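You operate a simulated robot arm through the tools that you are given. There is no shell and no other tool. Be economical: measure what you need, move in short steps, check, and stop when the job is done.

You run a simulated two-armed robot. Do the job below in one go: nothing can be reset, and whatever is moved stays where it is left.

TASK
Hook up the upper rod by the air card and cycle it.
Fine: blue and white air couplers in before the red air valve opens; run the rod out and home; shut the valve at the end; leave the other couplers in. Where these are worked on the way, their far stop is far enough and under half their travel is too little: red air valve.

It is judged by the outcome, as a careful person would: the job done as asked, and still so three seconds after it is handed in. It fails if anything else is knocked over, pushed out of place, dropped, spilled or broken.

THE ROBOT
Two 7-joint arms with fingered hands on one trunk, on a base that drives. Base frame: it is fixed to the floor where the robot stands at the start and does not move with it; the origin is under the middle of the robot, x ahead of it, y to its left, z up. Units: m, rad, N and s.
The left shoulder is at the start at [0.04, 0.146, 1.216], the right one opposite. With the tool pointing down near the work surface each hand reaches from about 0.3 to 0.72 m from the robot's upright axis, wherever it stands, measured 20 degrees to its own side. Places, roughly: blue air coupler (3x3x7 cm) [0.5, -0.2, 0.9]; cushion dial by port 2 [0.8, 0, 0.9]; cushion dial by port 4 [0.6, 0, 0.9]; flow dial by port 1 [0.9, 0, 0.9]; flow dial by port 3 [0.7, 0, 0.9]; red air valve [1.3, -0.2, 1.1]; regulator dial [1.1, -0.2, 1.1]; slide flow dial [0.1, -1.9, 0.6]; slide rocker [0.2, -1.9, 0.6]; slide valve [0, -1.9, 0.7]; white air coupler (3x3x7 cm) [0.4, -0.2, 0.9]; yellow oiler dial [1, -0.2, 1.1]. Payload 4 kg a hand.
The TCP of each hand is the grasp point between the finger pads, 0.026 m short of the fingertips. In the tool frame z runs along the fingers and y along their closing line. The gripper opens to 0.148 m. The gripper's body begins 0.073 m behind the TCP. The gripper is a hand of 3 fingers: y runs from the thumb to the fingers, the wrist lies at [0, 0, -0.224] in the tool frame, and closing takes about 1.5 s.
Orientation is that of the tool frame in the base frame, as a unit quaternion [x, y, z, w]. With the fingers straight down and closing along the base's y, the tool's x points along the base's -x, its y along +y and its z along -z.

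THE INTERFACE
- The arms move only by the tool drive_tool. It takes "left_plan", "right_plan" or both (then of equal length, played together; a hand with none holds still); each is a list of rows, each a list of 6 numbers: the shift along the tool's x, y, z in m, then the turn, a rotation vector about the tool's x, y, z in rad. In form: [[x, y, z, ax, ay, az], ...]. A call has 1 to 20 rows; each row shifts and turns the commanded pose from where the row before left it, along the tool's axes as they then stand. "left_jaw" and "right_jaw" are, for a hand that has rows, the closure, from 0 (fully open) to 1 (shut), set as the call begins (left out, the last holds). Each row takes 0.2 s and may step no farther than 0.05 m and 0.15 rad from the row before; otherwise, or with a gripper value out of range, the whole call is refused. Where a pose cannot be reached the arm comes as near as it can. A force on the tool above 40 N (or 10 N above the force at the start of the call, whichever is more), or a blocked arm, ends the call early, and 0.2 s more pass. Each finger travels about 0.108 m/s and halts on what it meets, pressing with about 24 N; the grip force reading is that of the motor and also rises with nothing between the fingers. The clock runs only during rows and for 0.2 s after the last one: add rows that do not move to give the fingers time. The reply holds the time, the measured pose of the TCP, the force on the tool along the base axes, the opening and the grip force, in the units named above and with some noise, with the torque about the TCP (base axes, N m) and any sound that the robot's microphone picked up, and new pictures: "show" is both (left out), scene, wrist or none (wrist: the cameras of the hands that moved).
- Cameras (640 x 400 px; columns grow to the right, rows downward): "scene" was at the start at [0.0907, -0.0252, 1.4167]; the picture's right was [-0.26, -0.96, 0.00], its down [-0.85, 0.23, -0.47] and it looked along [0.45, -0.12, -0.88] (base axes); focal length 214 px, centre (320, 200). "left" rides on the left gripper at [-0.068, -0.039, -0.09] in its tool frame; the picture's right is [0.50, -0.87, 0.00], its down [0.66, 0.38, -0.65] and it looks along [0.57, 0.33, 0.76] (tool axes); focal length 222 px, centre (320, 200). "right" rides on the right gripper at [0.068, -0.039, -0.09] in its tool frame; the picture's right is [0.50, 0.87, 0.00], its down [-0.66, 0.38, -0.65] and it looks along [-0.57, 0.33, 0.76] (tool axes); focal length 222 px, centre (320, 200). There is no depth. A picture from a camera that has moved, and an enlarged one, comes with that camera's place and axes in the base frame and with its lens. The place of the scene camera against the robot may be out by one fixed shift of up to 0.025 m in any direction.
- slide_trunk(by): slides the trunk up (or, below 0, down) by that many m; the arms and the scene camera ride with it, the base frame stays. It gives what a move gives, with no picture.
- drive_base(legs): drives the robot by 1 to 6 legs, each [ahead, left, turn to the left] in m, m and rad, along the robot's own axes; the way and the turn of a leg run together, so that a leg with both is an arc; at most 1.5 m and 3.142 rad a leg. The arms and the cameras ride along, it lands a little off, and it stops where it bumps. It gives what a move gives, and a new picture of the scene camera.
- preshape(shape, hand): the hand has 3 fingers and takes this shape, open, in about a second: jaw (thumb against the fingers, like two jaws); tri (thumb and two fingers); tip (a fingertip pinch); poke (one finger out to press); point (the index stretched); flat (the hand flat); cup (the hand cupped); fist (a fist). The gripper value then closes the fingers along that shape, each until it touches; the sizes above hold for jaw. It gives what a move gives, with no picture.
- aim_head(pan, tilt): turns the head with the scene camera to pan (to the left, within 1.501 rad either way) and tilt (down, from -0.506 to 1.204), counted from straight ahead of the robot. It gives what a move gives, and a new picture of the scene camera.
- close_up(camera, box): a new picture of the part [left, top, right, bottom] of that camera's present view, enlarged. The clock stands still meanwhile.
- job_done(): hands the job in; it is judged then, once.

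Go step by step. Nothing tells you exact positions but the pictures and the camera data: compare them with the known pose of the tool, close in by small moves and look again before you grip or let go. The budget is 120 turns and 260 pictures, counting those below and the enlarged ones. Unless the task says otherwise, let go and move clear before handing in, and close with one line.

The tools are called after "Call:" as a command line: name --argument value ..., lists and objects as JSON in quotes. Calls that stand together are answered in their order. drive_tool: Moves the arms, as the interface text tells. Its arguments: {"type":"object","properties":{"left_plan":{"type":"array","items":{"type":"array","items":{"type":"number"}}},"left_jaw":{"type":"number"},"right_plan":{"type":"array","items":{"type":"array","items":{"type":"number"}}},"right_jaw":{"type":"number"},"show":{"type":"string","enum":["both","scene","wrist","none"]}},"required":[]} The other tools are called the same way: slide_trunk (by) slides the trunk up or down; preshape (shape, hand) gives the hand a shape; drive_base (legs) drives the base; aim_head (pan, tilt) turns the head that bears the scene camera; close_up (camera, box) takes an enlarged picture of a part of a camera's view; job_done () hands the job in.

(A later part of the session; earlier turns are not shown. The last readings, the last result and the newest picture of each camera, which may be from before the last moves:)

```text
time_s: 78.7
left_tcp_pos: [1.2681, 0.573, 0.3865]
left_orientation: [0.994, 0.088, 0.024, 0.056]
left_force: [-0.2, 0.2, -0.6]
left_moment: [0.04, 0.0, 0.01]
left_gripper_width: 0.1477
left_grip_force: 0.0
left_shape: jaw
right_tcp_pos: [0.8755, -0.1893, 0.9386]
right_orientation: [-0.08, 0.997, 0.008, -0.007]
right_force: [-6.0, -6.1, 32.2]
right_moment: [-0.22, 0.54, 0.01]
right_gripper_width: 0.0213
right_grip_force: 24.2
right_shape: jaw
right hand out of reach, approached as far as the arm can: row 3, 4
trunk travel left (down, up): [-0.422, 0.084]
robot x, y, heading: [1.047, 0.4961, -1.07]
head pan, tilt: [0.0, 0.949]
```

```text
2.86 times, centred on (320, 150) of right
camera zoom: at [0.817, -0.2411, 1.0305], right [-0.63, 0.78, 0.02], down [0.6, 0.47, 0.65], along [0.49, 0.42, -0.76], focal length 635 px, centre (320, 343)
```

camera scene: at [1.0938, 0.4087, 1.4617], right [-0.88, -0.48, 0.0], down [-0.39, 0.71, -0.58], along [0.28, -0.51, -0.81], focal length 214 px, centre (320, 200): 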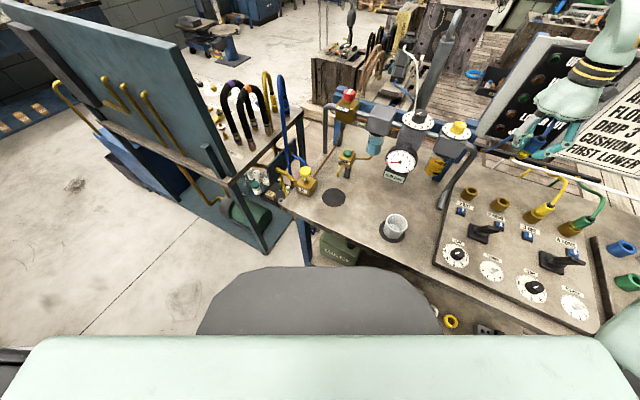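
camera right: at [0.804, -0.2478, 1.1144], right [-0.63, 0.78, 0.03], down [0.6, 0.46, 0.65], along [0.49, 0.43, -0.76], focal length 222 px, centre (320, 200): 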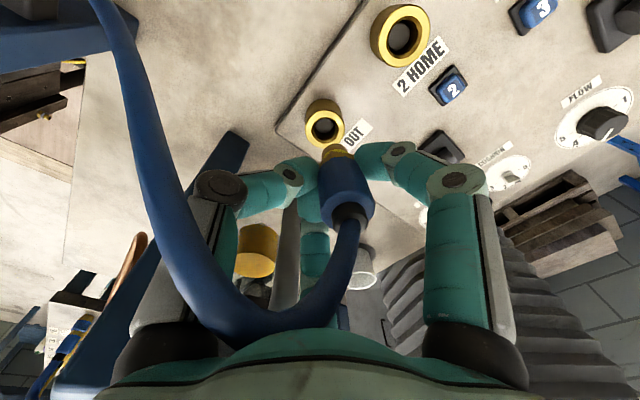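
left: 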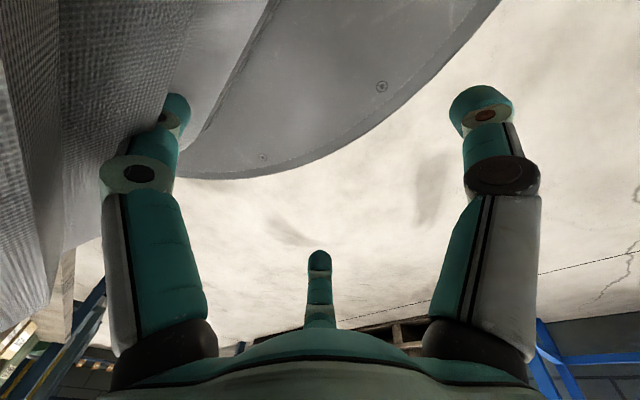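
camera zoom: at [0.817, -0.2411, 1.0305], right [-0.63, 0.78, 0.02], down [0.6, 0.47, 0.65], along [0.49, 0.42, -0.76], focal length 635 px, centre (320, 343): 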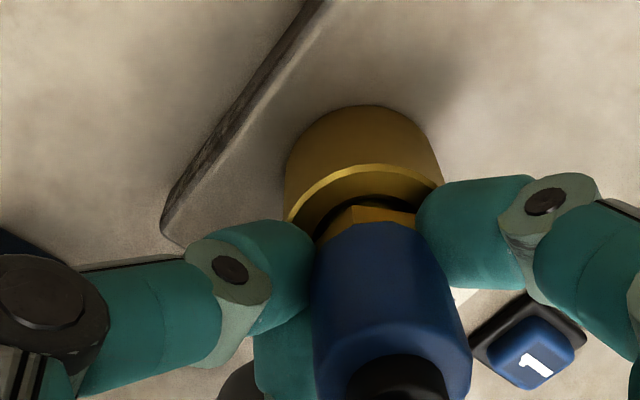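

There is 32 N of push-back, possibly fingertips on the rim. I'll open slightly and see how the coupler sits.

Call:
drive_tool --right_plan '[[0, 0, -0.003, 0, 0, 0], [0, 0, 0, 0, 0, 0], [0, 0, 0, 0, 0, 0]]' --right_jaw 0.68 --show "none"

Call:
close_up --camera "scene" --box '[430, 135, 550, 215]'

Call:
close_up --camera "right" --box '[220, 80, 420, 240]'

```text
time_s: 79.5
left_tcp_pos: [1.2694, 0.5744, 0.3862]
left_orientation: [0.994, 0.088, 0.024, 0.056]
left_force: [0.1, -0.1, 0.7]
left_moment: [0.02, 0.0, -0.01]
left_gripper_width: 0.1478
left_grip_force: 0.1
left_shape: jaw
right_tcp_pos: [0.876, -0.1887, 0.9383]
right_orientation: [-0.079, 0.997, 0.013, -0.009]
right_force: [-0.7, 1.1, 9.5]
right_moment: [0.06, 0.24, -0.01]
right_gripper_width: 0.0478
right_grip_force: 0.1
right_shape: jaw
trunk travel left (down, up): [-0.422, 0.084]
robot x, y, heading: [1.0438, 0.4983, -1.07]
head pan, tilt: [0.0, 0.949]
```

```text
5.00 times, centred on (490, 175) of scene
camera zoom: at [1.1006, 0.411, 1.4616], right [-0.88, -0.48, 0.0], down [-0.39, 0.71, -0.58], along [0.28, -0.51, -0.81], focal length 1072 px, centre (-530, 325)
```

zoom: 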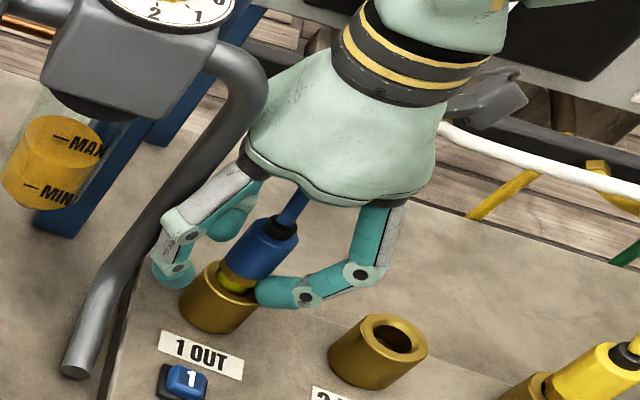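

```text
2.50 times, centred on (320, 160) of right
camera zoom: at [0.8172, -0.2408, 1.0297], right [-0.63, 0.78, 0.03], down [0.6, 0.46, 0.65], along [0.49, 0.43, -0.76], focal length 555 px, centre (320, 300)
```

zoom: 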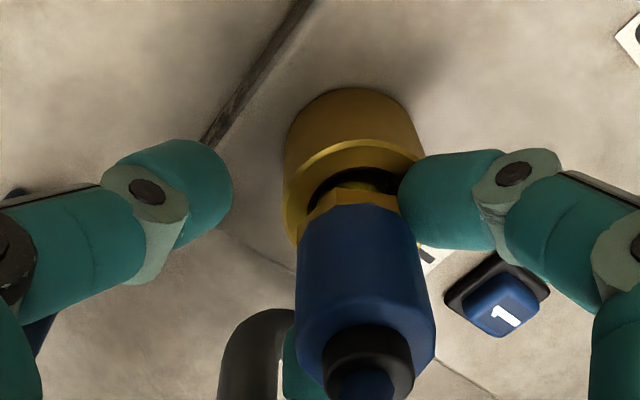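

Not fully seated and gripped off-centre by ~15 mm. I'll open more, rise 2.5 cm, centre over the coupler and look.

Call:
drive_tool --right_plan '[[0, 0, 0, 0, 0, 0], [0, 0, -0.012, 0, 0, 0], [0, 0, -0.012, 0, 0, 0], [0.007, 0, 0, 0, 0, 0], [0.007, 0.001, 0, 0, 0, 0], [0, 0, 0, 0, 0, 0]]' --right_jaw 0.52 --show "none"

Call:
close_up --camera "scene" --box '[430, 135, 550, 215]'

Call:
close_up --camera "right" --box '[200, 80, 440, 260]'

```text
time_s: 80.9
left_tcp_pos: [1.2687, 0.574, 0.3867]
left_orientation: [0.994, 0.088, 0.024, 0.055]
left_force: [0.8, -0.1, -0.2]
left_moment: [0.02, 0.02, 0.02]
left_gripper_width: 0.1476
left_grip_force: 0.0
left_shape: jaw
right_tcp_pos: [0.8612, -0.1935, 0.9622]
right_orientation: [-0.079, 0.997, 0.013, -0.008]
right_force: [1.3, -0.1, 0.7]
right_moment: [-0.02, -0.03, -0.02]
right_gripper_width: 0.0704
right_grip_force: 0.0
right_shape: jaw
trunk travel left (down, up): [-0.422, 0.084]
robot x, y, heading: [1.0485, 0.4974, -1.074]
head pan, tilt: [0.0, 0.949]
```

```text
5.00 times, centred on (490, 175) of scene
camera zoom: at [1.1005, 0.4091, 1.4615], right [-0.88, -0.48, 0.0], down [-0.39, 0.71, -0.58], along [0.28, -0.51, -0.81], focal length 1072 px, centre (-530, 325)
```

zoom: 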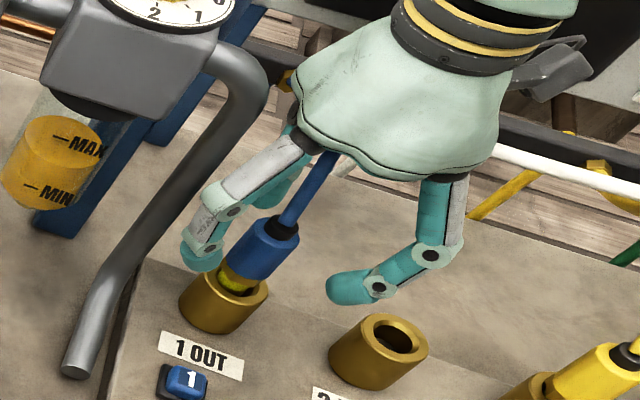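

```text
2.22 times, centred on (320, 170) of right
camera zoom: at [0.8039, -0.2449, 1.0528], right [-0.63, 0.78, 0.03], down [0.6, 0.46, 0.65], along [0.49, 0.43, -0.76], focal length 494 px, centre (320, 267)
```

zoom: 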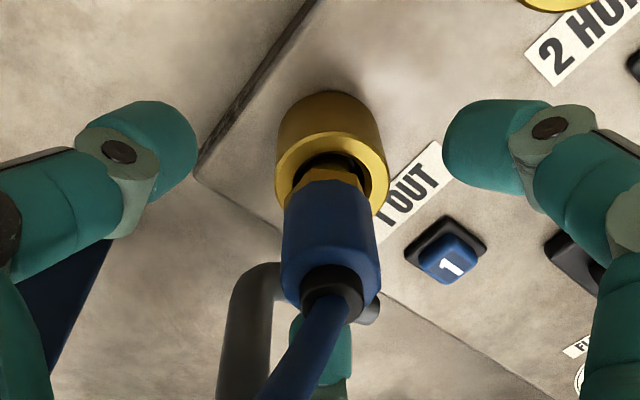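

Nearly centred now. Small shift, close, then push down.

Call:
drive_tool --right_plan '[[-0.004, 0.003, 0.0, 0, 0, 0], [0, 0, 0, 0, 0, 0], [0, 0, 0, 0, 0, 0], [0, 0, 0, 0, 0, 0], [0, 0, 0, 0, 0, 0], [0, 0, 0, 0, 0, 0]]' --right_jaw 1 --show "none"

Call:
close_up --camera "scene" --box '[430, 135, 550, 215]'

Call:
close_up --camera "right" --box '[200, 80, 440, 260]'

```text
time_s: 82.3
left_tcp_pos: [1.2698, 0.5727, 0.3867]
left_orientation: [0.994, 0.088, 0.023, 0.055]
left_force: [0.1, -0.1, -0.5]
left_moment: [-0.04, 0.01, 0.0]
left_gripper_width: 0.1476
left_grip_force: 0.0
left_shape: jaw
right_tcp_pos: [0.8667, -0.1896, 0.9629]
right_orientation: [-0.079, 0.997, 0.013, -0.008]
right_force: [0.4, 0.6, -0.3]
right_moment: [0.04, -0.01, 0.04]
right_gripper_width: 0.0197
right_grip_force: 24.1
right_shape: jaw
trunk travel left (down, up): [-0.422, 0.084]
robot x, y, heading: [1.049, 0.501, -1.067]
head pan, tilt: [0.0, 0.949]
```

```text
5.00 times, centred on (490, 175) of scene
camera zoom: at [1.1001, 0.4091, 1.4616], right [-0.88, -0.48, 0.0], down [-0.39, 0.71, -0.58], along [0.28, -0.51, -0.81], focal length 1072 px, centre (-530, 325)
```

zoom: 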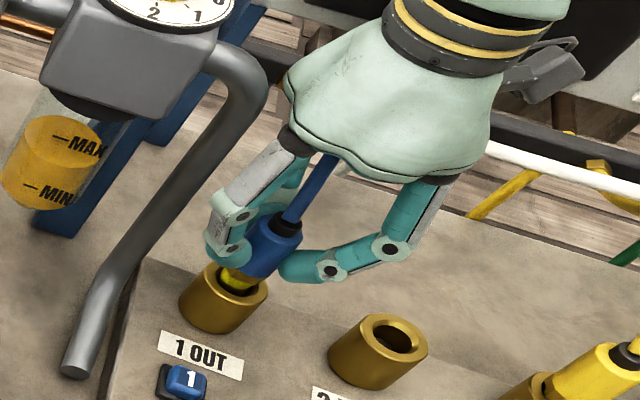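

```text
2.22 times, centred on (320, 170) of right
camera zoom: at [0.8076, -0.2411, 1.0528], right [-0.63, 0.78, 0.03], down [0.6, 0.46, 0.65], along [0.49, 0.43, -0.76], focal length 494 px, centre (320, 267)
```

zoom: 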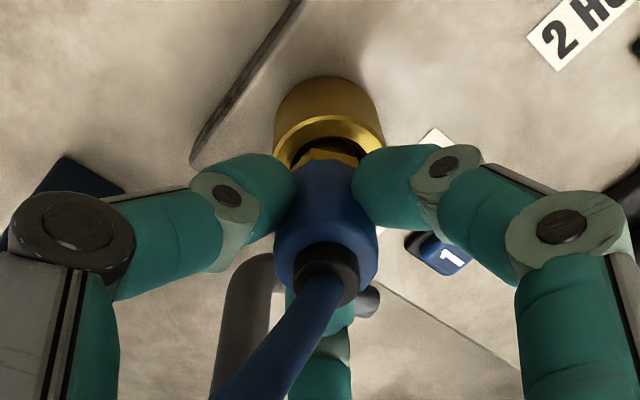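

Good centred grip above the rim. Push down in small steps.

Call:
drive_tool --right_plan '[[0, 0, 0.004, 0, 0, 0], [0, 0, 0.004, 0, 0, 0], [0, 0, 0.004, 0, 0, 0], [0, 0, 0.004, 0, 0, 0], [0, 0, 0.004, 0, 0, 0], [0, 0, 0, 0, 0, 0]]' --show "none"

Call:
close_up --camera "scene" --box '[430, 135, 550, 215]'

```text
time_s: 83.5
left_tcp_pos: [1.2699, 0.5747, 0.3864]
left_orientation: [0.994, 0.087, 0.022, 0.057]
left_force: [-0.7, -0.2, 0.3]
left_moment: [-0.01, -0.02, 0.02]
left_gripper_width: 0.148
left_grip_force: 0.2
left_shape: jaw
right_tcp_pos: [0.8672, -0.192, 0.9513]
right_orientation: [-0.079, 0.997, 0.005, -0.007]
right_force: [-1.2, 8.7, 26.3]
right_moment: [0.31, 0.03, -0.02]
right_gripper_width: 0.0215
right_grip_force: 23.7
right_shape: jaw
trunk travel left (down, up): [-0.422, 0.084]
robot x, y, heading: [1.0432, 0.498, -1.073]
head pan, tilt: [0.0, 0.949]
stopped in row 6 (right hand): the force on the tool passed its limit (the readings are from after the stop); the commanded pose is now the measured one
```

```text
5.00 times, centred on (490, 175) of scene
camera zoom: at [1.1002, 0.4139, 1.4619], right [-0.88, -0.48, 0.0], down [-0.39, 0.71, -0.58], along [0.28, -0.51, -0.81], focal length 1072 px, centre (-530, 325)
```

zoom: 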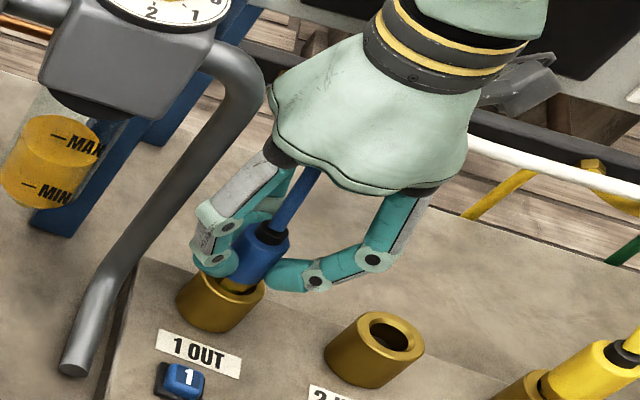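

It went in another 12 mm until 40 N. Open and inspect the seating against yellow/green.

Call:
drive_tool --right_plan '[[0, 0, -0.002, 0, 0, 0], [0, 0, 0, 0, 0, 0], [0, 0, 0, 0, 0, 0], [0, 0, -0.02, 0, 0, 0], [0, 0, -0.03, 0, 0, 0], [0, 0, -0.03, 0, 0, 0], [0, 0, 0, 0, 0, 0]]' --right_jaw 0.45 --show "none"

Call:
close_up --camera "scene" --box '[430, 120, 610, 240]'

Call:
close_up --camera "right" --box '[200, 0, 500, 200]'

```text
time_s: 85.1
left_tcp_pos: [1.2679, 0.5727, 0.3871]
left_orientation: [0.994, 0.087, 0.023, 0.055]
left_force: [-0.1, 0.8, 0.5]
left_moment: [0.0, -0.01, 0.0]
left_gripper_width: 0.148
left_grip_force: 0.0
left_shape: jaw
right_tcp_pos: [0.8687, -0.1918, 1.0291]
right_orientation: [-0.079, 0.997, 0.008, -0.006]
right_force: [0.7, -0.5, -0.8]
right_moment: [0.0, -0.01, -0.03]
right_gripper_width: 0.0808
right_grip_force: 0.0
right_shape: jaw
trunk travel left (down, up): [-0.422, 0.084]
robot x, y, heading: [1.0433, 0.4982, -1.067]
head pan, tilt: [0.0, 0.949]
```

```text
3.33 times, centred on (520, 180) of scene
camera zoom: at [1.1, 0.4084, 1.4615], right [-0.88, -0.48, 0.0], down [-0.39, 0.71, -0.58], along [0.28, -0.51, -0.81], focal length 715 px, centre (-347, 267)
```

zoom: 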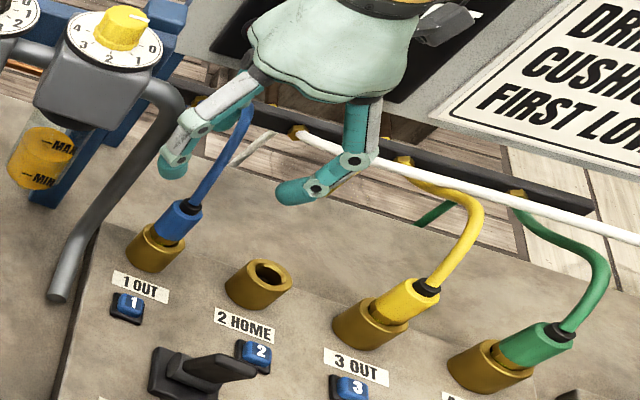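

```text
2.00 times, centred on (350, 100) of right
camera zoom: at [0.8097, -0.2429, 1.1213], right [-0.63, 0.78, 0.02], down [0.6, 0.47, 0.65], along [0.5, 0.42, -0.76], focal length 444 px, centre (260, 400)
```

zoom: 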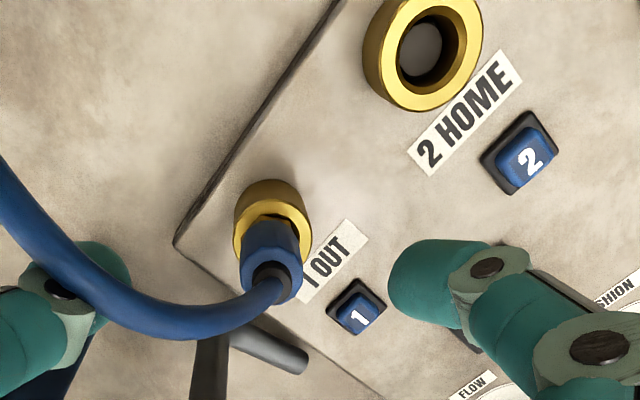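

Call:
close_up --camera "scene" --box '[455, 165, 555, 235]'

Call:
close_up --camera "right" --box '[290, 70, 390, 150]'

```text
5.71 times, centred on (505, 200) of scene
camera zoom: at [1.1, 0.4084, 1.4615], right [-0.88, -0.48, 0.0], down [-0.39, 0.71, -0.58], along [0.28, -0.51, -0.81], focal length 1226 px, centre (-737, 200)
```

zoom: 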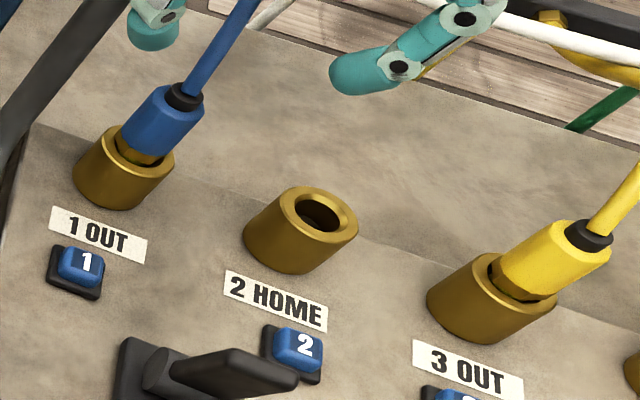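

```text
5.00 times, centred on (340, 110) of right
camera zoom: at [0.8097, -0.2429, 1.1213], right [-0.63, 0.78, 0.02], down [0.6, 0.47, 0.65], along [0.5, 0.42, -0.76], focal length 1111 px, centre (220, 650)
```

zoom: 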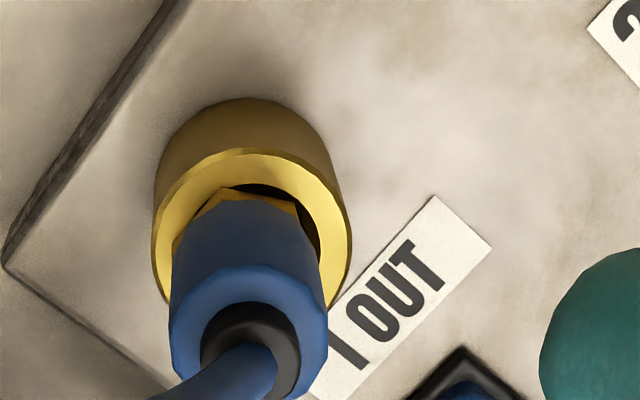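

By proportion, blue sits at the same height as yellow, so it is seated. Now raise and go back for white (≈(0.425,-0.18)).

Call:
drive_tool --right_plan '[[0, 0, -0.045, 0, 0, 0], [0, 0, -0.045, 0, 0, 0], [0, 0, 0, 0, 0, 0]]' --show "none"

Call:
drive_base --legs '[[-0.209, -0.3815, 0]]'

Call:
close_up --camera "right" --box '[180, 0, 460, 200]'

Call:
close_up --camera "scene" --box '[420, 120, 580, 240]'

```text
time_s: 85.9
left_tcp_pos: [1.2691, 0.5732, 0.3863]
left_orientation: [0.994, 0.087, 0.024, 0.055]
left_force: [-0.9, 0.1, 1.0]
left_moment: [0.0, -0.01, -0.02]
left_gripper_width: 0.1481
left_grip_force: 0.0
left_shape: jaw
right_tcp_pos: [0.8712, -0.1958, 1.1204]
right_orientation: [-0.08, 0.997, 0.008, -0.006]
right_force: [0.3, -0.6, 0.8]
right_moment: [0.0, -0.01, 0.03]
right_gripper_width: 0.0809
right_grip_force: 0.1
right_shape: jaw
trunk travel left (down, up): [-0.422, 0.084]
robot x, y, heading: [1.0471, 0.5004, -1.071]
head pan, tilt: [0.0, 0.949]
```

```text
time_s: 88.5
left_tcp_pos: [0.8396, 0.574, 0.3873]
left_orientation: [0.994, 0.09, 0.024, 0.055]
left_force: [0.4, 0.1, -0.4]
left_moment: [0.01, -0.01, -0.03]
left_gripper_width: 0.1481
left_grip_force: 0.1
left_shape: jaw
right_tcp_pos: [0.4435, -0.1975, 1.1208]
right_orientation: [-0.082, 0.997, 0.008, -0.006]
right_force: [0.7, 0.5, -0.2]
right_moment: [0.01, 0.03, 0.01]
right_gripper_width: 0.081
right_grip_force: 0.0
right_shape: jaw
trunk travel left (down, up): [-0.422, 0.084]
robot x, y, heading: [0.6187, 0.5015, -1.068]
head pan, tilt: [0.0, 0.949]
camera scene: at [0.6713, 0.4094, 1.4615], right [-0.88, -0.48, 0.0], down [-0.39, 0.71, -0.58], along [0.28, -0.51, -0.81], focal length 214 px, centre (320, 200)
```

scene: 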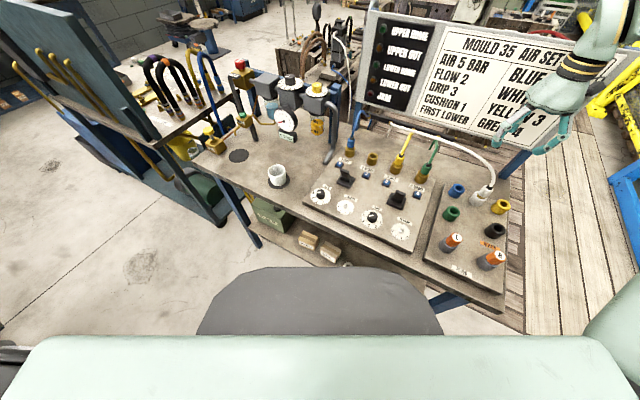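

```text
2.00 times, centred on (320, 100) of right
camera zoom: at [0.3857, -0.2473, 1.2126], right [-0.63, 0.77, 0.02], down [0.6, 0.47, 0.65], along [0.49, 0.42, -0.76], focal length 444 px, centre (320, 400)
```

zoom: 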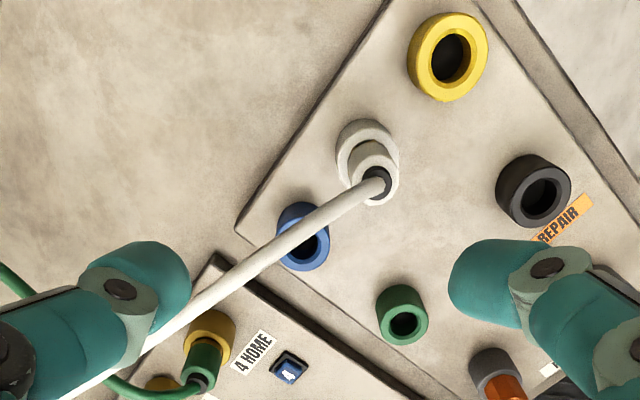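

```text
3.33 times, centred on (500, 180) of scene
camera zoom: at [0.6713, 0.4094, 1.4615], right [-0.88, -0.48, 0.0], down [-0.39, 0.71, -0.58], along [0.28, -0.51, -0.81], focal length 715 px, centre (-280, 267)
```

zoom: 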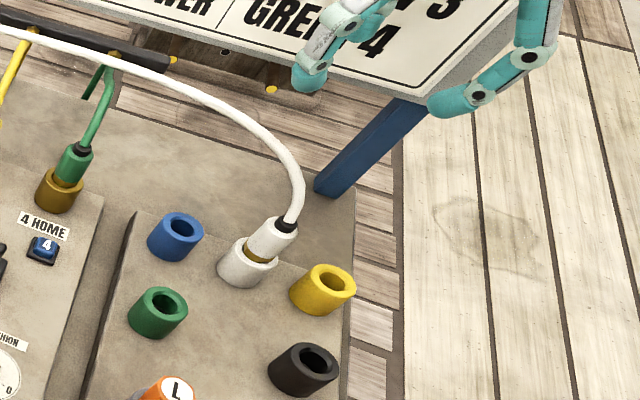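

White's axis at ≈(0.410,-0.184). Centre above it and descend to z≈1.02, then check.

Call:
drive_tool --right_plan '[[0.0101, 0.0062, 0.0, 0, 0, 0], [0.0101, 0.0062, 0.01, 0, 0, 0], [0.0102, 0.0063, 0.03, 0, 0, 0], [0, 0, 0.03, 0, 0, 0], [0, 0, 0.03, 0, 0, 0], [0, 0, 0, 0, 0, 0]]' --right_jaw 0.5 --show "none"

Call:
close_up --camera "right" --box '[180, 40, 460, 260]'

Call:
close_up --camera "scene" --box '[440, 120, 560, 220]'

```text
time_s: 89.9
left_tcp_pos: [0.8394, 0.5741, 0.3865]
left_orientation: [0.994, 0.09, 0.023, 0.055]
left_force: [0.6, 0.0, 0.6]
left_moment: [0.01, 0.04, 0.01]
left_gripper_width: 0.1479
left_grip_force: 0.1
left_shape: jaw
right_tcp_pos: [0.4085, -0.1827, 1.0221]
right_orientation: [-0.08, 0.997, 0.008, -0.006]
right_force: [-0.4, -0.4, -0.3]
right_moment: [-0.01, 0.03, 0.0]
right_gripper_width: 0.0745
right_grip_force: 0.0
right_shape: jaw
trunk travel left (down, up): [-0.422, 0.084]
robot x, y, heading: [0.6159, 0.4988, -1.059]
head pan, tilt: [0.0, 0.949]
```

```text
1.82 times, centred on (320, 150) of right
camera zoom: at [0.3499, -0.2331, 1.113], right [-0.63, 0.77, 0.02], down [0.59, 0.47, 0.65], along [0.49, 0.42, -0.76], focal length 404 px, centre (320, 291)
```

zoom: 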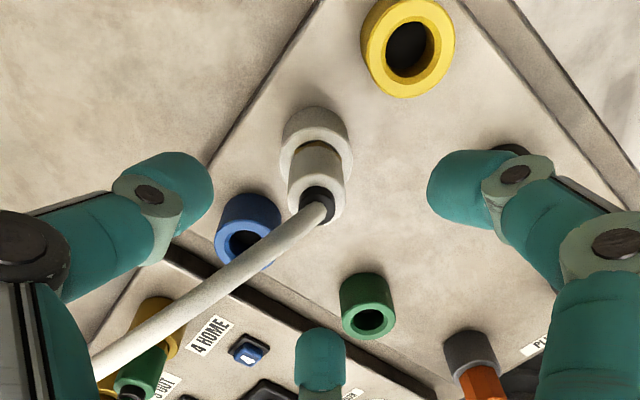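

```text
4.00 times, centred on (500, 170) of scene
camera zoom: at [0.6702, 0.4097, 1.4616], right [-0.88, -0.48, 0.0], down [-0.39, 0.71, -0.58], along [0.28, -0.51, -0.81], focal length 858 px, centre (-400, 320)
```

zoom: 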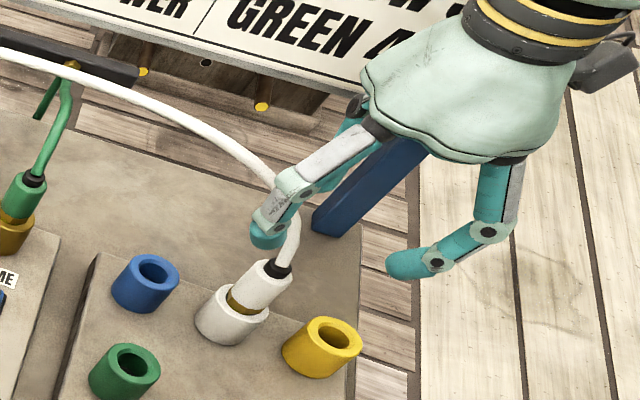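

Combining views, white is at ≈(0.415,-0.181). Adjust and descend 4.5 cm.

Call:
drive_tool --right_plan '[[-0.0067, 0.001, 0.015, 0, 0, 0], [0, 0, 0.015, 0, 0, 0], [0, 0, 0.015, 0, 0, 0], [0, 0, 0, 0, 0, 0]]' --show "none"

Call:
close_up --camera "right" --box '[180, 60, 460, 280]'

Call:
close_up --camera "scene" --box '[440, 130, 560, 230]'

```text
time_s: 90.9
left_tcp_pos: [0.8391, 0.5745, 0.387]
left_orientation: [0.994, 0.09, 0.024, 0.055]
left_force: [-0.6, 0.3, -0.4]
left_moment: [0.01, 0.02, 0.0]
left_gripper_width: 0.1478
left_grip_force: 0.0
left_shape: jaw
right_tcp_pos: [0.4146, -0.1806, 0.9789]
right_orientation: [-0.082, 0.997, 0.007, -0.007]
right_force: [-0.7, 0.8, 0.7]
right_moment: [0.0, -0.02, -0.05]
right_gripper_width: 0.0745
right_grip_force: 0.1
right_shape: jaw
trunk travel left (down, up): [-0.422, 0.084]
robot x, y, heading: [0.616, 0.4983, -1.061]
head pan, tilt: [0.0, 0.949]
```

```text
1.82 times, centred on (320, 170) of right
camera zoom: at [0.3559, -0.2313, 1.0692], right [-0.63, 0.77, 0.02], down [0.59, 0.47, 0.65], along [0.49, 0.42, -0.76], focal length 404 px, centre (320, 254)
```

zoom: 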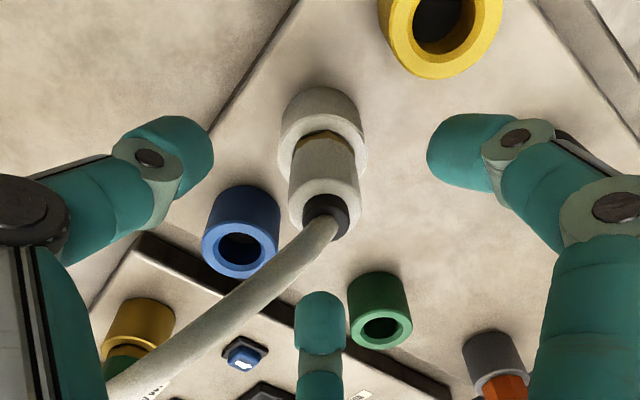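

```text
4.00 times, centred on (500, 180) of scene
camera zoom: at [0.6705, 0.4095, 1.4616], right [-0.88, -0.48, 0.0], down [-0.39, 0.71, -0.58], along [0.28, -0.51, -0.81], focal length 858 px, centre (-400, 280)
```

zoom: 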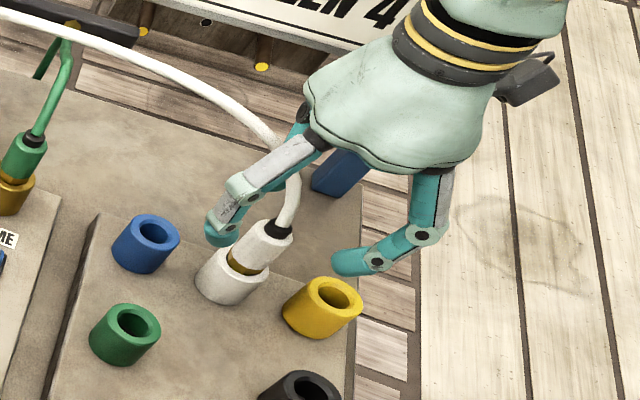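

Relationship looks right. Descend to z≈0.953 and close.

Call:
drive_tool --right_plan '[[0, 0, 0.013, 0, 0, 0], [0, 0, 0.012, 0, 0, 0], [0, 0, 0, 0, 0, 0]]' --show "none"

Call:
close_up --camera "right" --box '[180, 60, 460, 280]'

Call:
drive_tool --right_plan '[[0, 0, 0, 0, 0, 0], [0, 0, 0, 0, 0, 0], [0, 0, 0, 0, 0, 0], [0, 0, 0, 0, 0, 0], [0, 0, 0, 0, 0, 0]]' --right_jaw 1 --show "none"

Call:
close_up --camera "right" --box '[180, 60, 460, 280]'

```text
time_s: 91.7
left_tcp_pos: [0.8395, 0.575, 0.3874]
left_orientation: [0.994, 0.09, 0.024, 0.055]
left_force: [1.2, 0.0, 0.8]
left_moment: [0.0, 0.01, 0.0]
left_gripper_width: 0.1478
left_grip_force: 0.1
left_shape: jaw
right_tcp_pos: [0.4141, -0.18, 0.9523]
right_orientation: [-0.082, 0.997, 0.007, -0.007]
right_force: [-0.7, 0.7, -0.4]
right_moment: [0.0, 0.0, 0.01]
right_gripper_width: 0.0742
right_grip_force: 0.3
right_shape: jaw
trunk travel left (down, up): [-0.422, 0.084]
robot x, y, heading: [0.616, 0.5033, -1.067]
head pan, tilt: [0.0, 0.949]
```

```text
1.82 times, centred on (320, 170) of right
camera zoom: at [0.3558, -0.2301, 1.0441], right [-0.63, 0.77, 0.02], down [0.59, 0.47, 0.65], along [0.49, 0.42, -0.76], focal length 404 px, centre (320, 254)
```

zoom: 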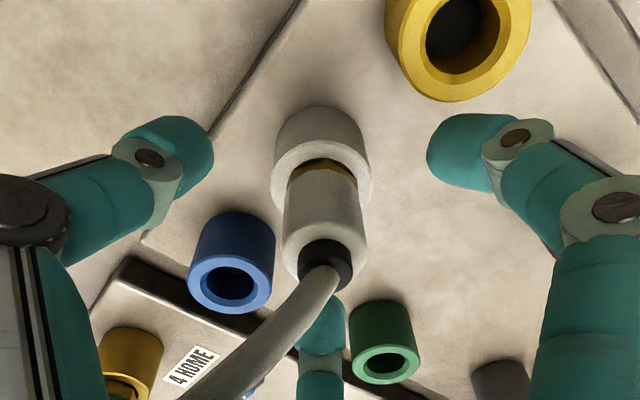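

```text
time_s: 92.9
left_tcp_pos: [0.8375, 0.5761, 0.3859]
left_orientation: [0.994, 0.089, 0.023, 0.055]
left_force: [0.0, -0.4, -0.6]
left_moment: [-0.06, 0.01, -0.02]
left_gripper_width: 0.148
left_grip_force: 0.0
left_shape: jaw
right_tcp_pos: [0.4153, -0.179, 0.9533]
right_orientation: [-0.082, 0.997, 0.007, -0.006]
right_force: [0.0, 0.3, 0.9]
right_moment: [0.0, -0.01, -0.02]
right_gripper_width: 0.0205
right_grip_force: 24.3
right_shape: jaw
trunk travel left (down, up): [-0.422, 0.084]
robot x, y, heading: [0.6189, 0.4991, -1.069]
head pan, tilt: [0.0, 0.949]
```

```text
1.82 times, centred on (320, 170) of right
camera zoom: at [0.3558, -0.2303, 1.044], right [-0.63, 0.77, 0.02], down [0.59, 0.47, 0.65], along [0.49, 0.42, -0.76], focal length 404 px, centre (320, 254)
```

zoom: 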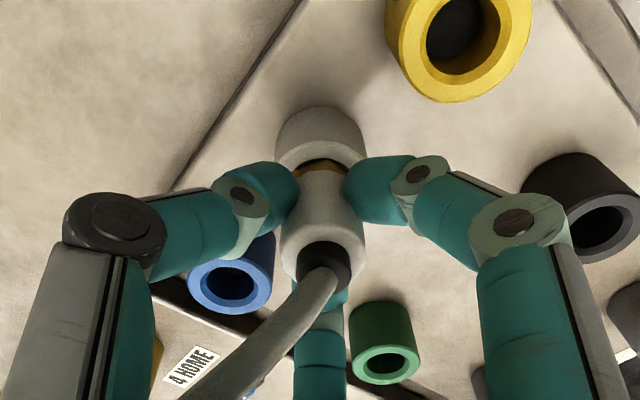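

Clean vertical grip. Lift straight up to travel height and drive to port 2.

Call:
drive_tool --right_plan '[[0, 0, -0.01, 0, 0, 0], [0, 0, -0.01, 0, 0, 0], [0, 0, -0.02, 0, 0, 0], [0, 0, -0.04, 0, 0, 0], [0, 0, -0.04, 0, 0, 0], [0, 0, -0.04, 0, 0, 0], [0, 0, 0, 0, 0, 0]]' --show "wrist"

Call:
drive_base --legs '[[0.171, 0.311, 0]]'

Call:
close_up --camera "right" --box '[180, 0, 460, 220]'

Call:
close_up --camera "scene" --box '[420, 120, 560, 220]'

```text
time_s: 94.5
left_tcp_pos: [0.8391, 0.5748, 0.3866]
left_orientation: [0.994, 0.09, 0.023, 0.055]
left_force: [0.1, 0.2, -0.6]
left_moment: [-0.02, 0.01, 0.0]
left_gripper_width: 0.148
left_grip_force: 0.1
left_shape: jaw
right_tcp_pos: [0.4167, -0.1789, 1.1131]
right_orientation: [-0.082, 0.997, 0.007, -0.007]
right_force: [0.6, -0.4, -0.5]
right_moment: [0.02, 0.0, 0.01]
right_gripper_width: 0.0201
right_grip_force: 24.5
right_shape: jaw
trunk travel left (down, up): [-0.422, 0.084]
robot x, y, heading: [0.6141, 0.5008, -1.064]
head pan, tilt: [0.0, 0.949]
camera right: at [0.3578, -0.2303, 1.2042], right [-0.63, 0.77, 0.02], down [0.59, 0.47, 0.65], along [0.49, 0.43, -0.76], focal length 222 px, centre (320, 200)
```

right: 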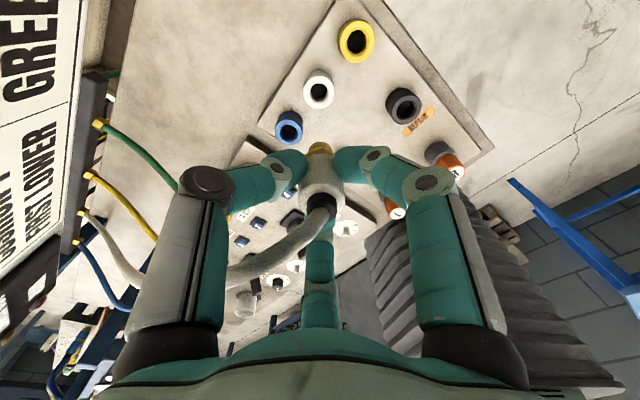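

```text
time_s: 96.8
left_tcp_pos: [1.1974, 0.5793, 0.3877]
left_orientation: [0.994, 0.093, 0.024, 0.055]
left_force: [-0.2, -0.9, 0.2]
left_moment: [0.0, 0.0, -0.02]
left_gripper_width: 0.148
left_grip_force: 0.1
left_shape: jaw
right_tcp_pos: [0.7815, -0.1783, 1.1122]
right_orientation: [-0.085, 0.996, 0.007, -0.006]
right_force: [0.0, -0.5, -0.8]
right_moment: [0.01, -0.01, 0.02]
right_gripper_width: 0.0201
right_grip_force: 23.9
right_shape: jaw
trunk travel left (down, up): [-0.422, 0.084]
robot x, y, heading: [0.9771, 0.5, -1.059]
head pan, tilt: [0.0, 0.949]
camera scene: at [1.0299, 0.412, 1.4616], right [-0.87, -0.49, 0.0], down [-0.4, 0.71, -0.58], along [0.29, -0.51, -0.81], focal length 214 px, centre (320, 200)
```

scene: 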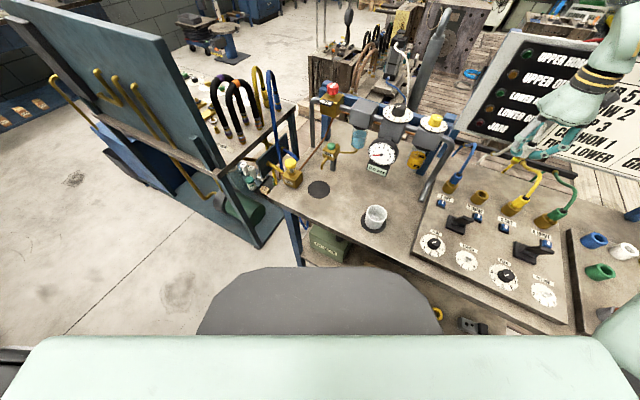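

```text
1.82 times, centred on (320, 110) of right
camera zoom: at [0.7223, -0.2295, 1.2037], right [-0.64, 0.77, 0.02], down [0.59, 0.48, 0.65], along [0.49, 0.43, -0.76], focal length 404 px, centre (320, 364)
```

zoom: 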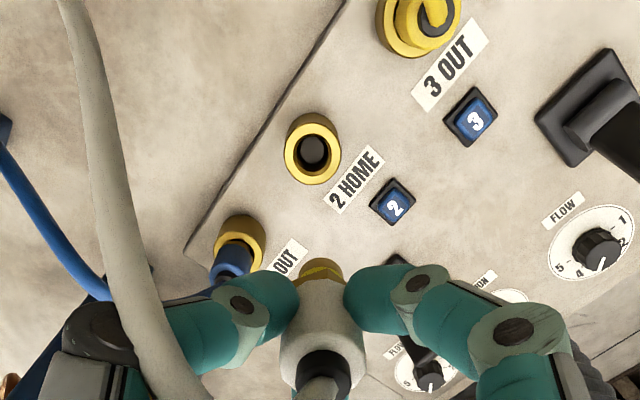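

```text
4.00 times, centred on (490, 170) of scene
camera zoom: at [1.0299, 0.412, 1.4616], right [-0.87, -0.49, 0.0], down [-0.4, 0.71, -0.58], along [0.29, -0.51, -0.81], focal length 858 px, centre (-360, 320)
```

zoom: 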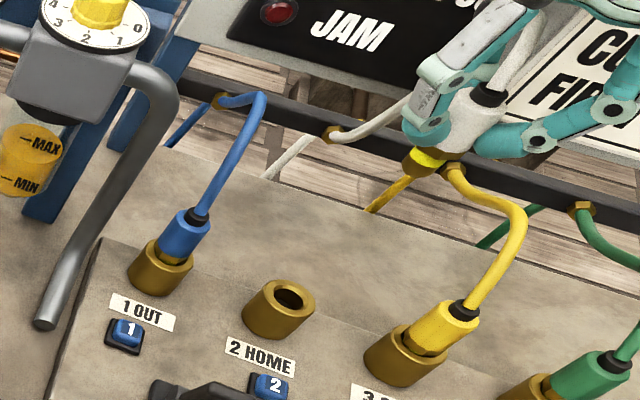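

White is held straight. Target for port 2 ≈(0.777,-0.184). Shift and descend to z≈1.0, then check.

Call:
drive_tool --right_plan '[[0.0027, -0.0024, 0.025, 0, 0, 0], [0.0027, -0.0024, 0.025, 0, 0, 0], [0, 0, 0.03, 0, 0, 0], [0, 0, 0.03, 0, 0, 0], [0, 0, 0, 0, 0, 0]]' --show "none"

Call:
close_up --camera "right" --box '[240, 80, 400, 220]'

Call:
close_up --camera "scene" --box '[430, 150, 530, 230]'

```text
time_s: 98.0
left_tcp_pos: [1.198, 0.5786, 0.3865]
left_orientation: [0.994, 0.092, 0.023, 0.054]
left_force: [0.1, -0.3, 0.6]
left_moment: [-0.02, -0.01, 0.0]
left_gripper_width: 0.1479
left_grip_force: 0.1
left_shape: jaw
right_tcp_pos: [0.776, -0.1835, 1.0033]
right_orientation: [-0.086, 0.996, 0.007, -0.007]
right_force: [-0.6, -0.5, -0.4]
right_moment: [-0.02, 0.0, 0.01]
right_gripper_width: 0.0199
right_grip_force: 23.7
right_shape: jaw
trunk travel left (down, up): [-0.422, 0.084]
robot x, y, heading: [0.9786, 0.5016, -1.061]
head pan, tilt: [0.0, 0.949]
```

```text
2.86 times, centred on (320, 150) of right
camera zoom: at [0.7173, -0.2347, 1.0943], right [-0.64, 0.77, 0.02], down [0.59, 0.47, 0.65], along [0.49, 0.43, -0.76], focal length 635 px, centre (320, 343)
```

zoom: 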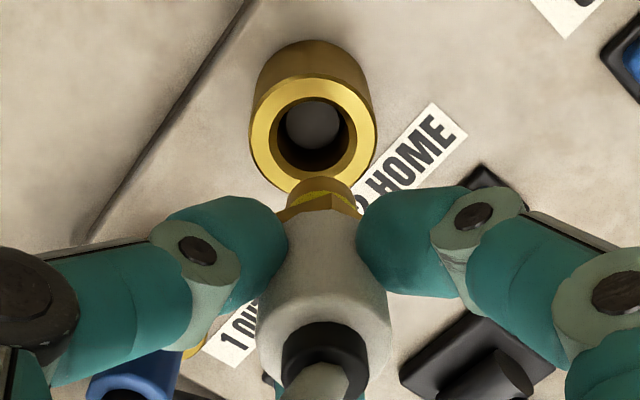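

```text
5.00 times, centred on (480, 190) of scene
camera zoom: at [1.0311, 0.4126, 1.4616], right [-0.87, -0.49, 0.0], down [-0.4, 0.71, -0.58], along [0.28, -0.51, -0.81], focal length 1072 px, centre (-480, 250)
```

zoom: 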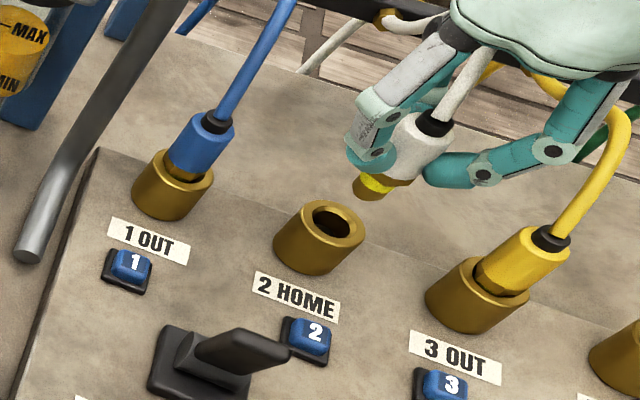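

Almost aligned; +3 mm in x. Descend 2.5 cm and look.

Call:
drive_tool --right_plan '[[-0.003, -0.0005, 0.012, 0, 0, 0], [0, 0, 0.013, 0, 0, 0], [0, 0, 0, 0, 0, 0]]' --show "none"

Call:
close_up --camera "right" --box '[240, 80, 400, 220]'

Call:
close_up --camera "scene" --box '[430, 150, 530, 230]'

```text
time_s: 98.8
left_tcp_pos: [1.1976, 0.5781, 0.3871]
left_orientation: [0.994, 0.093, 0.024, 0.055]
left_force: [-0.6, 0.0, -0.3]
left_moment: [0.0, 0.0, -0.02]
left_gripper_width: 0.1479
left_grip_force: 0.1
left_shape: jaw
right_tcp_pos: [0.7786, -0.1821, 0.978]
right_orientation: [-0.086, 0.996, 0.007, -0.006]
right_force: [0.6, -0.1, -1.0]
right_moment: [0.02, 0.02, -0.01]
right_gripper_width: 0.0199
right_grip_force: 23.8
right_shape: jaw
trunk travel left (down, up): [-0.422, 0.084]
robot x, y, heading: [0.9798, 0.5019, -1.06]
head pan, tilt: [0.0, 0.949]
```

```text
2.86 times, centred on (320, 150) of right
camera zoom: at [0.7201, -0.2338, 1.07], right [-0.64, 0.77, 0.02], down [0.59, 0.48, 0.65], along [0.49, 0.43, -0.76], focal length 635 px, centre (320, 343)
```

zoom: 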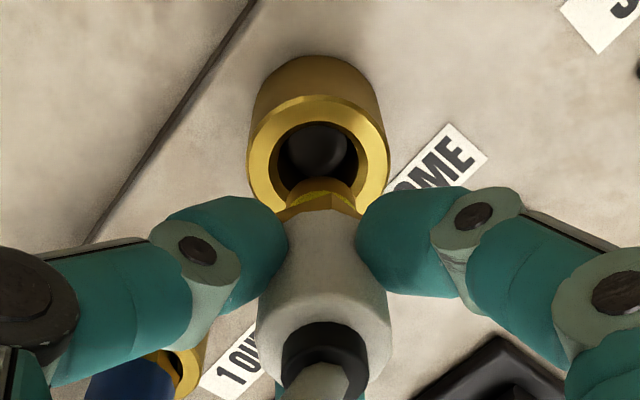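

```text
5.00 times, centred on (480, 190) of scene
camera zoom: at [1.0309, 0.4123, 1.4616], right [-0.87, -0.49, 0.0], down [-0.4, 0.71, -0.58], along [0.28, -0.51, -0.81], focal length 1072 px, centre (-480, 250)
```

zoom: 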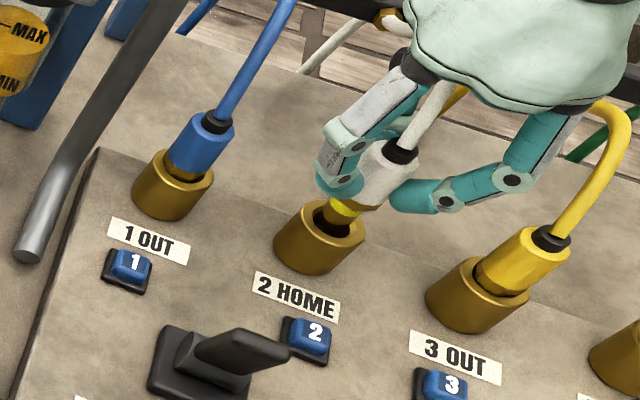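

Nose is at the hole. Push down to z≈0.951.

Call:
drive_tool --right_plan '[[0, 0, 0.006, 0, 0, 0], [0, 0, 0.006, 0, 0, 0], [0, 0, 0.006, 0, 0, 0], [0, 0, 0.005, 0, 0, 0], [0, 0, 0.005, 0, 0, 0], [0, 0, 0, 0, 0, 0]]' --show "none"

Call:
close_up --camera "scene" --box '[430, 150, 530, 230]'

```text
time_s: 99.7
left_tcp_pos: [1.1981, 0.5788, 0.386]
left_orientation: [0.994, 0.092, 0.023, 0.055]
left_force: [-0.6, -0.5, 0.5]
left_moment: [-0.01, 0.0, 0.01]
left_gripper_width: 0.148
left_grip_force: 0.1
left_shape: jaw
right_tcp_pos: [0.7789, -0.1865, 0.9685]
right_orientation: [-0.084, 0.996, -0.002, -0.006]
right_force: [-3.8, 2.4, 26.7]
right_moment: [0.29, 0.06, -0.06]
right_gripper_width: 0.0221
right_grip_force: 23.3
right_shape: jaw
trunk travel left (down, up): [-0.422, 0.084]
robot x, y, heading: [0.9783, 0.5042, -1.058]
head pan, tilt: [0.0, 0.949]
stopped in row 4 (right hand): the force on the tool passed its limit (the readings are from after the stop); the commanded pose is now the measured one
```

```text
5.00 times, centred on (480, 190) of scene
camera zoom: at [1.0311, 0.4153, 1.4618], right [-0.87, -0.49, 0.0], down [-0.4, 0.71, -0.58], along [0.28, -0.51, -0.81], focal length 1072 px, centre (-480, 250)
```

zoom: 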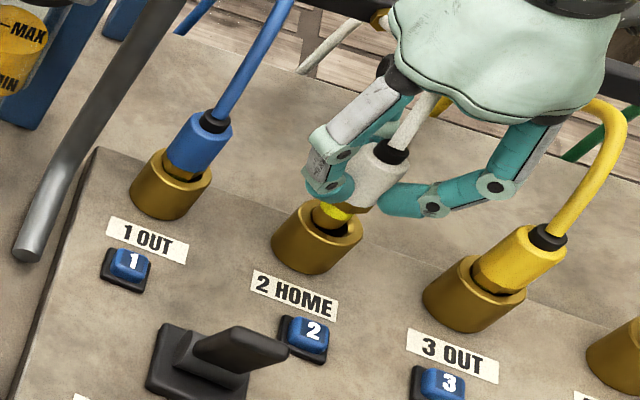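

It caught an edge about 16 mm short. Look from the wrist to see which side.

Call:
drive_tool --right_plan '[[0, 0, -0.004, 0, 0, 0], [0, 0, 0, 0, 0, 0]]' --show "none"

Call:
close_up --camera "right" --box '[270, 100, 370, 200]'

Call:
close_up --camera "scene" --box '[455, 170, 515, 220]'

```text
time_s: 100.3
left_tcp_pos: [1.1973, 0.579, 0.3861]
left_orientation: [0.994, 0.093, 0.024, 0.056]
left_force: [1.1, 0.1, -0.8]
left_moment: [-0.01, 0.03, 0.0]
left_gripper_width: 0.1479
left_grip_force: 0.1
left_shape: jaw
right_tcp_pos: [0.7795, -0.1836, 0.9698]
right_orientation: [-0.085, 0.996, 0.0, -0.006]
right_force: [-1.8, 0.3, 11.9]
right_moment: [0.07, 0.05, -0.02]
right_gripper_width: 0.0221
right_grip_force: 23.4
right_shape: jaw
trunk travel left (down, up): [-0.422, 0.084]
robot x, y, heading: [0.9783, 0.4993, -1.061]
head pan, tilt: [0.0, 0.949]
```

```text
4.00 times, centred on (320, 150) of right
camera zoom: at [0.7209, -0.2345, 1.0617], right [-0.64, 0.77, 0.01], down [0.59, 0.48, 0.65], along [0.49, 0.42, -0.76], focal length 888 px, centre (320, 400)
```

zoom: 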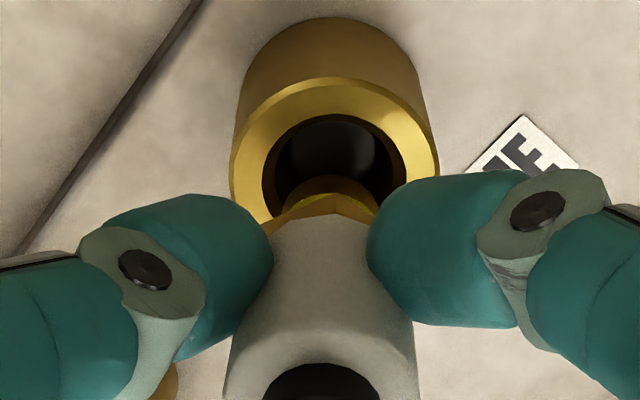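

```text
8.00 times, centred on (485, 195) of scene
camera zoom: at [1.0309, 0.4144, 1.4616], right [-0.87, -0.49, 0.0], down [-0.4, 0.71, -0.58], along [0.28, -0.51, -0.81], focal length 1716 px, centre (-1000, 240)
```

zoom: 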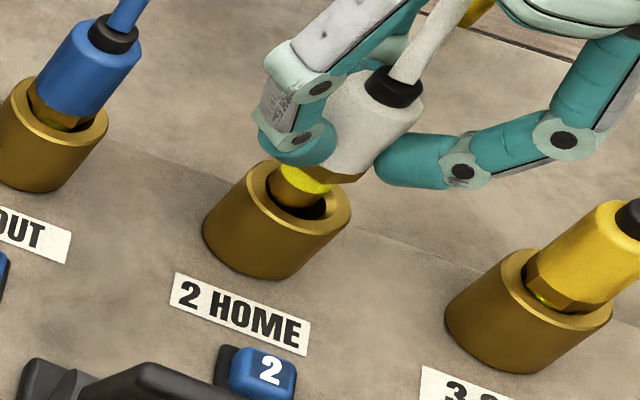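

The nose is bearing on the far-left edge; it needs about (-4.5,-3.5) mm. Lift slightly, shift and press again.

Call:
drive_tool --right_plan '[[0, 0, -0.004, 0, 0, 0], [0.005, -0.0027, 0, 0, 0, 0], [0, 0, 0.005, 0, 0, 0], [0, 0, 0.005, 0, 0, 0], [0, 0, 0.005, 0, 0, 0], [0, 0, 0.005, 0, 0, 0], [0, 0, 0, 0, 0, 0]]' --show "none"

Call:
close_up --camera "right" --box '[270, 100, 370, 200]'

Call:
close_up --camera "scene" --box '[455, 170, 515, 220]'

```text
time_s: 101.9
left_tcp_pos: [1.1976, 0.5791, 0.387]
left_orientation: [0.994, 0.094, 0.023, 0.056]
left_force: [0.7, -0.1, 0.5]
left_moment: [0.01, 0.01, 0.02]
left_gripper_width: 0.1481
left_grip_force: 0.2
left_shape: jaw
right_tcp_pos: [0.7736, -0.1895, 0.9544]
right_orientation: [-0.084, 0.996, 0.0, -0.006]
right_force: [0.0, 3.6, 4.8]
right_moment: [0.14, -0.01, -0.02]
right_gripper_width: 0.0215
right_grip_force: 24.1
right_shape: jaw
trunk travel left (down, up): [-0.422, 0.084]
robot x, y, heading: [0.974, 0.5042, -1.057]
head pan, tilt: [0.0, 0.949]
```

```text
4.00 times, centred on (320, 150) of right
camera zoom: at [0.7157, -0.2388, 1.0459], right [-0.64, 0.77, 0.01], down [0.59, 0.48, 0.65], along [0.49, 0.42, -0.76], focal length 888 px, centre (320, 400)
```

zoom: 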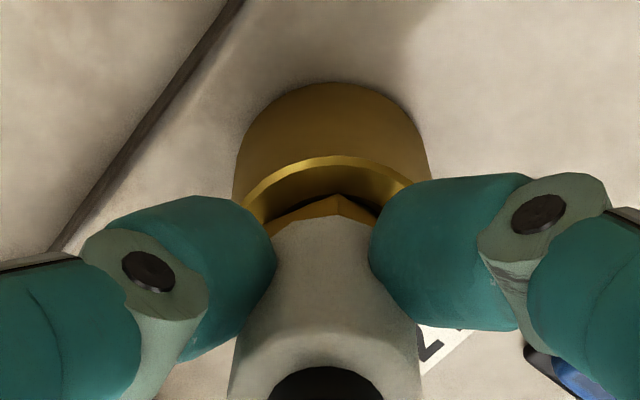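

```text
8.00 times, centred on (485, 195) of scene
camera zoom: at [1.0311, 0.4139, 1.4617], right [-0.87, -0.49, 0.0], down [-0.4, 0.71, -0.58], along [0.28, -0.51, -0.81], focal length 1716 px, centre (-1000, 240)
```

zoom: 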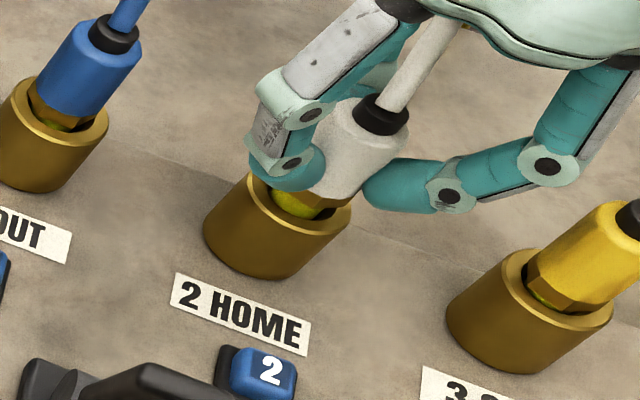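

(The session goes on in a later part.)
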